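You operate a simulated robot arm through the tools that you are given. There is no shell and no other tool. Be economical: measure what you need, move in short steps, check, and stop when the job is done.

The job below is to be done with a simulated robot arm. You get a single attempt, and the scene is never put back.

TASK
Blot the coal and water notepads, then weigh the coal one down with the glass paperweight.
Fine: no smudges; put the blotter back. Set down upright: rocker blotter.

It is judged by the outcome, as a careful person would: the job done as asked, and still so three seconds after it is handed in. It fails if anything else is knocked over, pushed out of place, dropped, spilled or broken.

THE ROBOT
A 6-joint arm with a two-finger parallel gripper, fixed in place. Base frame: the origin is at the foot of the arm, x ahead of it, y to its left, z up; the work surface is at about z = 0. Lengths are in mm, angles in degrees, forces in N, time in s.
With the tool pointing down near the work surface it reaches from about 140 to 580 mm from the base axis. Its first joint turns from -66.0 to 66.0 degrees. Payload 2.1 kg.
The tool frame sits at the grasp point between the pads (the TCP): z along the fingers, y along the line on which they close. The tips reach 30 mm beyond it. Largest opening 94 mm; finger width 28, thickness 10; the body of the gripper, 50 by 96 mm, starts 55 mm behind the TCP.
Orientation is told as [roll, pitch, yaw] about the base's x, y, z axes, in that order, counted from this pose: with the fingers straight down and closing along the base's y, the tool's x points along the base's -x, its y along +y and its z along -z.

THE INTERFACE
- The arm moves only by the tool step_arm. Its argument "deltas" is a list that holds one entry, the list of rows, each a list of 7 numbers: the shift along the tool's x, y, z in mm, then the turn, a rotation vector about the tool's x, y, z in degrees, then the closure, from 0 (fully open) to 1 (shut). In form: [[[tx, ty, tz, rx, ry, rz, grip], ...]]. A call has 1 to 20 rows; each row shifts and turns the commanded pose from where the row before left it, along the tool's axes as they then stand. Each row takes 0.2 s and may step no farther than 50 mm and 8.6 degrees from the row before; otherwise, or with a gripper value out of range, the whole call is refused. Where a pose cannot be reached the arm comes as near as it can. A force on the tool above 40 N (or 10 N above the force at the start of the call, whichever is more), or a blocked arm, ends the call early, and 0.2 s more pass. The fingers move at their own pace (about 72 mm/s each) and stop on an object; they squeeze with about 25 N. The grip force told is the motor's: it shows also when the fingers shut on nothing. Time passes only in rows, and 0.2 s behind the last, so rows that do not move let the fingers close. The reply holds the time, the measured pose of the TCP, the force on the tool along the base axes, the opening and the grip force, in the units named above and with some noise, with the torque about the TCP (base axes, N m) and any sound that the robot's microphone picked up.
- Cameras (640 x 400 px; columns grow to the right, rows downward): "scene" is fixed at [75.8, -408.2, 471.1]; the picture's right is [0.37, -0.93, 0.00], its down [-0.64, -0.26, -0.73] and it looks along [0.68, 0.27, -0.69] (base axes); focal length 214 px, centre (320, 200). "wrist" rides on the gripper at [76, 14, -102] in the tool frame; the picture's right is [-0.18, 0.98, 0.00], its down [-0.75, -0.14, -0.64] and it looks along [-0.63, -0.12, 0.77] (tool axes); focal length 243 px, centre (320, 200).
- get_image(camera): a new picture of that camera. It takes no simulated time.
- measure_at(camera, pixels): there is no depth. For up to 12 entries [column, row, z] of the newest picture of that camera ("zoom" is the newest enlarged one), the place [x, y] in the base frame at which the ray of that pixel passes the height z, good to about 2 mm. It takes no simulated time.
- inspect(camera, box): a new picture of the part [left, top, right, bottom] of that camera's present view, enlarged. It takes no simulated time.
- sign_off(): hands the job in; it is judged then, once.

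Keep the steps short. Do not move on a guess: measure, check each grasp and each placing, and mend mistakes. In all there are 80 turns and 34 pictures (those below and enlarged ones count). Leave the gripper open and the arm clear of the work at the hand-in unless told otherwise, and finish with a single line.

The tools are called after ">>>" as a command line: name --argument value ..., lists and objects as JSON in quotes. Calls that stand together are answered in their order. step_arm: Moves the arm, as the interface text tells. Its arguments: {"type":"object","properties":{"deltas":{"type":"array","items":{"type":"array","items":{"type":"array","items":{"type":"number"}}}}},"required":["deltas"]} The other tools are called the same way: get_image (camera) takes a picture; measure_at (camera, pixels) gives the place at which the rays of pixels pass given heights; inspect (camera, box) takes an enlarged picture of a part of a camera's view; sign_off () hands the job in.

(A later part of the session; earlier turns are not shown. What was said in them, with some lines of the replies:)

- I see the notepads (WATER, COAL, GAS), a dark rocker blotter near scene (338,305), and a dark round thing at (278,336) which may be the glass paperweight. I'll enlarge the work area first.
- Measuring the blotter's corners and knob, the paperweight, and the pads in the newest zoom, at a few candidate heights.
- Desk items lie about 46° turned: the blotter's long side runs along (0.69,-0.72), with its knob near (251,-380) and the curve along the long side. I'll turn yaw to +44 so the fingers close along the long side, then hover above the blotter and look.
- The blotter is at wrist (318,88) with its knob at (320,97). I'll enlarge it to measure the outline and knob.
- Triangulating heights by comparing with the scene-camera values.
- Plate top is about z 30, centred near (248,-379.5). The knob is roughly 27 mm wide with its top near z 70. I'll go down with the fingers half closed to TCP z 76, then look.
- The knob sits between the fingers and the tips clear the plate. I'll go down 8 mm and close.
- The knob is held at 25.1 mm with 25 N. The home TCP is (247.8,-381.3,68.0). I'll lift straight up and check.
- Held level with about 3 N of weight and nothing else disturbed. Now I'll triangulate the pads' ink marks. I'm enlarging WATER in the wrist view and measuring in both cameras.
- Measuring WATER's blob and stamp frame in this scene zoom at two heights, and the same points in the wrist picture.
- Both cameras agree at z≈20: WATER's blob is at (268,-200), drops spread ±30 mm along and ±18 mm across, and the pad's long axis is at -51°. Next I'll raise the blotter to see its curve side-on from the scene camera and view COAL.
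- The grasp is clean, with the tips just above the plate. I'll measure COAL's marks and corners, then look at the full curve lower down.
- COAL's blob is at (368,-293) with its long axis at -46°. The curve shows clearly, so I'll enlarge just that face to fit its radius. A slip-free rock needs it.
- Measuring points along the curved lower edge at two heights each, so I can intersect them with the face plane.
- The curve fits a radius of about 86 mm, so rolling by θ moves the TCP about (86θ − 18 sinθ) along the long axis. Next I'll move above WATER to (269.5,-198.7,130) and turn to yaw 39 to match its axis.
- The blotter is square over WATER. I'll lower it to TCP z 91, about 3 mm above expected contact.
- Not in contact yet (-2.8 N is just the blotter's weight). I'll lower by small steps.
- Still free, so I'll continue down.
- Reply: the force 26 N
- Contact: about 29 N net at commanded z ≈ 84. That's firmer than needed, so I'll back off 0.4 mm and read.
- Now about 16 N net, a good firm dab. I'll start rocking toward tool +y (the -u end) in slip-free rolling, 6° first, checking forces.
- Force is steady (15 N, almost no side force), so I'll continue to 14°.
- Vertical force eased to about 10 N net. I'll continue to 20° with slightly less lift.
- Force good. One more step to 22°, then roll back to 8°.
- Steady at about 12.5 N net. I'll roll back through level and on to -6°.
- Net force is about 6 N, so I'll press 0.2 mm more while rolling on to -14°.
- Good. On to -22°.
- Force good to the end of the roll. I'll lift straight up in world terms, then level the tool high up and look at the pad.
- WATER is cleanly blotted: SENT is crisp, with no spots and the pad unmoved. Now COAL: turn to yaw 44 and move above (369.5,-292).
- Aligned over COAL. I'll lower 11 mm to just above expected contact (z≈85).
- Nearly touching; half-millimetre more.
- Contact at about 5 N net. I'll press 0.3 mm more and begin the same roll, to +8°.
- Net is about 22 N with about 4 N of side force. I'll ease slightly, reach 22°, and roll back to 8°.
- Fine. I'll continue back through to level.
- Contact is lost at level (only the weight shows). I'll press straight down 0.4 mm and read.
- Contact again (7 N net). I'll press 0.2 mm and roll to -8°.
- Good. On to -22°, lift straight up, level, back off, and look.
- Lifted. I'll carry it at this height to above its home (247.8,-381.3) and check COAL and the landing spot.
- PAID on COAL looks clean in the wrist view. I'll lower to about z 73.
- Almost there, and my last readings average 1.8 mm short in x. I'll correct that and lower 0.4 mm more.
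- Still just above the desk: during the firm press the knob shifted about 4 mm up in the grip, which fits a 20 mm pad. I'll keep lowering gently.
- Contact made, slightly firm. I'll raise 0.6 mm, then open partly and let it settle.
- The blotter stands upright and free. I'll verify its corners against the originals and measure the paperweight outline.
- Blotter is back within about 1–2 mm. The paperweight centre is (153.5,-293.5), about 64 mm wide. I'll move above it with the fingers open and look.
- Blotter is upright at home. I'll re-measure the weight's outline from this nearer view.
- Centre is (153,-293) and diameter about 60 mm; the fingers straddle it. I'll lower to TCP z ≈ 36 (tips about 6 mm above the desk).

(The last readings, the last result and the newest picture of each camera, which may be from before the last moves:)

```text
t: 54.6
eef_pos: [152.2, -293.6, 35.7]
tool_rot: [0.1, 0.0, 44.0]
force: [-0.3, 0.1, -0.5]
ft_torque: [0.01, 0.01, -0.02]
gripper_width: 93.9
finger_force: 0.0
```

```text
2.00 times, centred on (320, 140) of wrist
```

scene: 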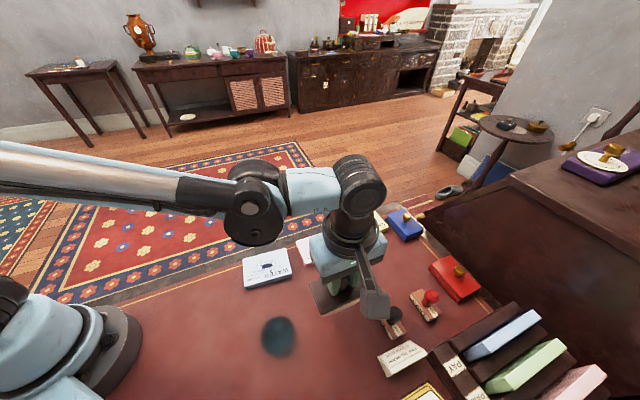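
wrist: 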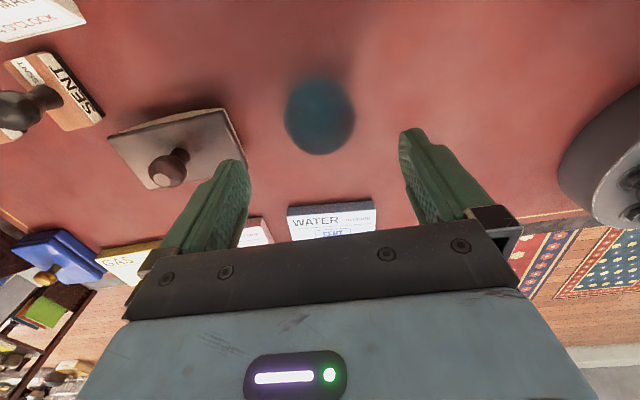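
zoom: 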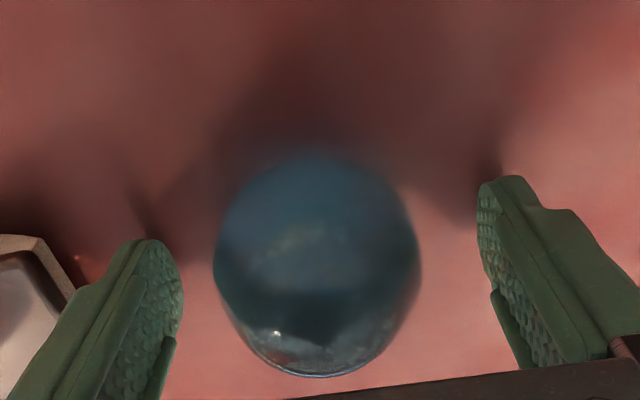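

The weight is between the fingers with clearance. I'll close on it.

>>> step_arm --deltas '[[[0, 0, 0, 0, 0, 0, 0.25], [0, 0, 0, 0, 0, 0, 0.4], [0, 0, 0, 0, 0, 0, 0.6], [0, 0, 0, 0, 0, 0, 1], [0, 0, 0, 0, 0, 0, 1]]]'

```text
t: 55.8
eef_pos: [153.7, -293.8, 35.9]
tool_rot: [0.0, -0.1, 44.0]
force: [0.1, 0.2, 0.4]
ft_torque: [0.01, 0.0, 0.02]
gripper_width: 61.1
finger_force: 24.7
```

Gripped at 61 mm with 25 N. I'll lift a little and check the weight is carried.

>>> step_arm --deltas '[[[0, 0, -3, 0, 0, 0, 1], [0, 0, -7, 0, 0, 0, 1], [0, 0, -10, 0, 0, 0, 1], [0, 0, 0, 0, 0, 0, 1]]]'

>>> inspect --camera "wrist" --box '[160, 40, 480, 240]'

```text
t: 56.8
eef_pos: [153.8, -292.6, 55.4]
tool_rot: [0.1, 0.0, 44.0]
force: [0.3, 0.2, -2.9]
ft_torque: [0.0, 0.0, -0.04]
gripper_width: 61.4
finger_force: 25.0
```

```text
2.00 times, centred on (320, 140) of wrist
```

zoom: 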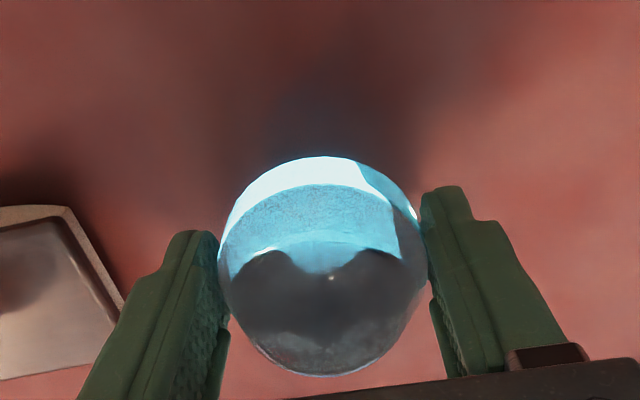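

Held firmly, about 0.25 kg. I'll lift to z 135 and carry it above COAL's centre (366,-293).

>>> step_arm --deltas '[[[0, 0, -25, 0, 0, 0, 1], [0, 0, -30, 0, 0, 0, 1], [0, 0, -25, 0, 0, 0, 1], [-30.5, -29.6, 0, 0, 0, 0, 1], [-30.5, -29.6, 0, 0, 0, 0, 1], [-30.5, -29.6, 0, 0, 0, 0, 1], [-30.5, -29.6, 0, 0, 0, 0, 1], [-30.3, -29.4, 0, 0, 0, 0, 1], [0, 0, 0, 0, 0, 0, 1]]]'

>>> inspect --camera "scene" --box '[240, 180, 400, 300]'

```text
t: 58.8
eef_pos: [365.4, -293.0, 136.0]
tool_rot: [0.0, 0.0, 44.0]
force: [-0.3, 0.0, -3.1]
ft_torque: [-0.02, -0.02, 0.01]
gripper_width: 61.4
finger_force: 25.0
```

```text
3.33 times, centred on (320, 240) of scene
```

zoom: 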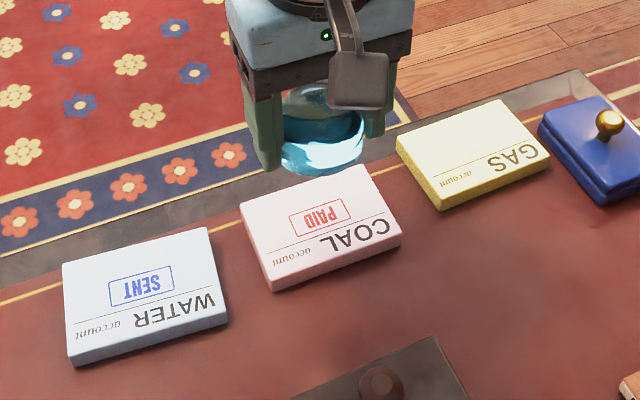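

COAL's PAID stamp is clean and nothing else has moved. I'll lower to about z 60; contact is expected near 56.

>>> step_arm --deltas '[[[0, 0, 30, 0, 0, 0, 1], [0, 0, 25, 0, 0, 0, 1], [0, 0, 15, 0, 0, 0, 1], [0, 0, 6, 0, 0, 0, 1], [0, 0, 1.5, 0, 0, 0, 1], [0, 0, 0, 0, 0, 0, 1]]]'

```text
t: 60.2
eef_pos: [363.8, -294.0, 58.7]
tool_rot: [0.0, 0.0, 44.0]
force: [0.5, 0.3, -2.0]
ft_torque: [0.0, 0.0, 0.0]
gripper_width: 61.1
finger_force: 25.0
```

>>> step_arm --deltas '[[[0, 0, 0.6, 0, 0, 0, 1], [0, 0, 0.6, 0, 0, 0, 1], [0, 0, 0.6, 0, 0, 0, 1], [0, 0, 0, 0, 0, 0, 1]]]'

```text
t: 61.2
eef_pos: [365.0, -293.6, 56.1]
tool_rot: [0.0, 0.0, 44.0]
force: [-0.3, 0.6, -3.0]
ft_torque: [-0.07, 0.0, 0.02]
gripper_width: 61.1
finger_force: 24.5
```

>>> step_arm --deltas '[[[0, 0, 0.5, 0, 0, 0, 1], [0, 0, 0.4, 0, 0, 0, 1], [0, 0, 0, 0, 0, 0, 1]]]'

```text
t: 62.0
eef_pos: [366.4, -292.0, 55.7]
tool_rot: [0.1, -0.1, 44.0]
force: [-0.1, -0.7, -2.4]
ft_torque: [-0.05, 0.0, -0.04]
gripper_width: 61.0
finger_force: 24.6
```

>>> step_arm --deltas '[[[0, 0, 0.4, 0, 0, 0, 1], [0, 0, 0.3, 0, 0, 0, 1], [0, 0, 0, 0, 0, 0, 1]]]'

```text
t: 62.8
eef_pos: [364.2, -294.0, 54.0]
tool_rot: [-0.1, -0.2, 44.0]
force: [1.1, -1.5, -2.6]
ft_torque: [0.02, 0.01, 0.0]
gripper_width: 61.1
finger_force: 25.2
```

>>> step_arm --deltas '[[[0, 0, 0.3, 0, 0, 0, 1], [0, 0, 0.3, 0, 0, 0, 1], [0, 0, 0, 0, 0, 0, 1]]]'

```text
t: 63.6
eef_pos: [366.1, -294.1, 55.3]
tool_rot: [0.1, -0.1, 44.0]
force: [-0.1, -0.9, -2.7]
ft_torque: [0.01, 0.0, -0.02]
gripper_width: 61.3
finger_force: 25.4
```

>>> step_arm --deltas '[[[0, 0, 0.3, 0, 0, 0, 1], [0, 0, 0.3, 0, 0, 0, 1], [0, 0, 0, 0, 0, 0, 1]]]'

>>> inspect --camera "scene" --box '[280, 210, 360, 270]'

```text
t: 64.4
eef_pos: [364.8, -295.5, 53.9]
tool_rot: [0.0, 0.1, 44.0]
force: [0.2, -0.6, -0.8]
ft_torque: [-0.03, 0.01, -0.05]
gripper_width: 61.1
finger_force: 24.9
```

```text
6.67 times, centred on (320, 240) of scene
```

zoom: 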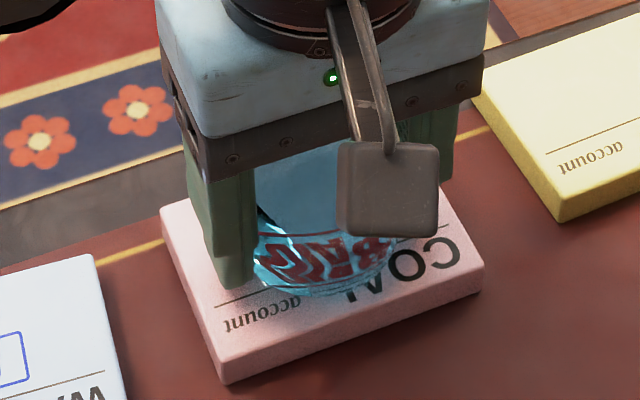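

Just touching (force down to -0.8 N) and resting on COAL. I'll lower 0.1 mm, open, and withdraw straight up.

>>> step_arm --deltas '[[[0, 0, 0.1, 0, 0, 0, 1], [0, 0, 0, 0, 0, 0, 0.33], [0, 0, 0, 0, 0, 0, 0.2], [0, 0, 0, 0, 0, 0, 0], [0, 0, 0, 0, 0, 0, 0], [0, 0, -10, 0, 0, 0, 0], [0, 0, -40, 0, 0, 0, 0], [0, 0, -45, 0, 0, 0, 0], [0, 0, -45, 0, 0, 0, 0], [-30, 30, -20, 0, 0, 0, 0], [-30, 30, 0, 0, 0, 0, 0], [0, 0, 0, 0, 0, 0, 0]]]'

>>> get_image --camera "scene"

```text
t: 67.0
eef_pos: [366.6, -208.7, 213.8]
tool_rot: [0.1, 0.0, 44.0]
force: [0.0, -0.3, 0.8]
ft_torque: [-0.02, 0.01, 0.01]
gripper_width: 94.2
finger_force: 0.1
```

```text
4 pictures are left
```

scene: 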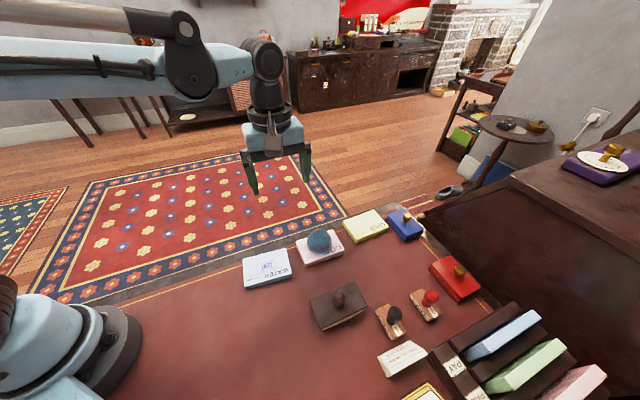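

The gripper is open and clear. I'll take one close check of the final state.

>>> inspect --camera "scene" --box '[235, 205, 395, 335]'

```text
3.08 times, centred on (315, 270) of scene
```

zoom: 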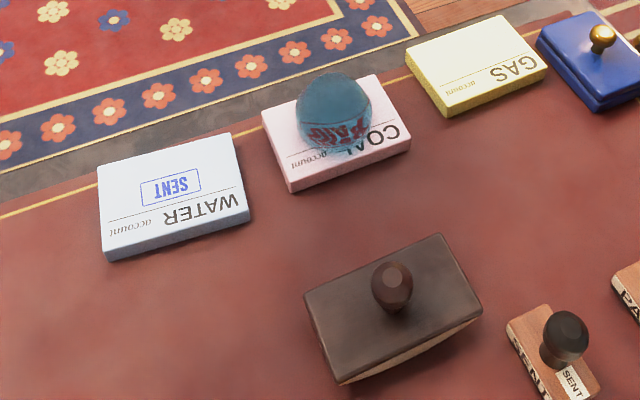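

The final check shows both pads blotted clean, the weight resting centrally on COAL, and the blotter upright at its old place. Handing in.

>>> sign_off

```text
The job is handed in.
```

Done: the coal and water pads are blotted without smudges, the blotter is back upright within about 2 mm of where it started, and the glass paperweight is resting on the coal pad.
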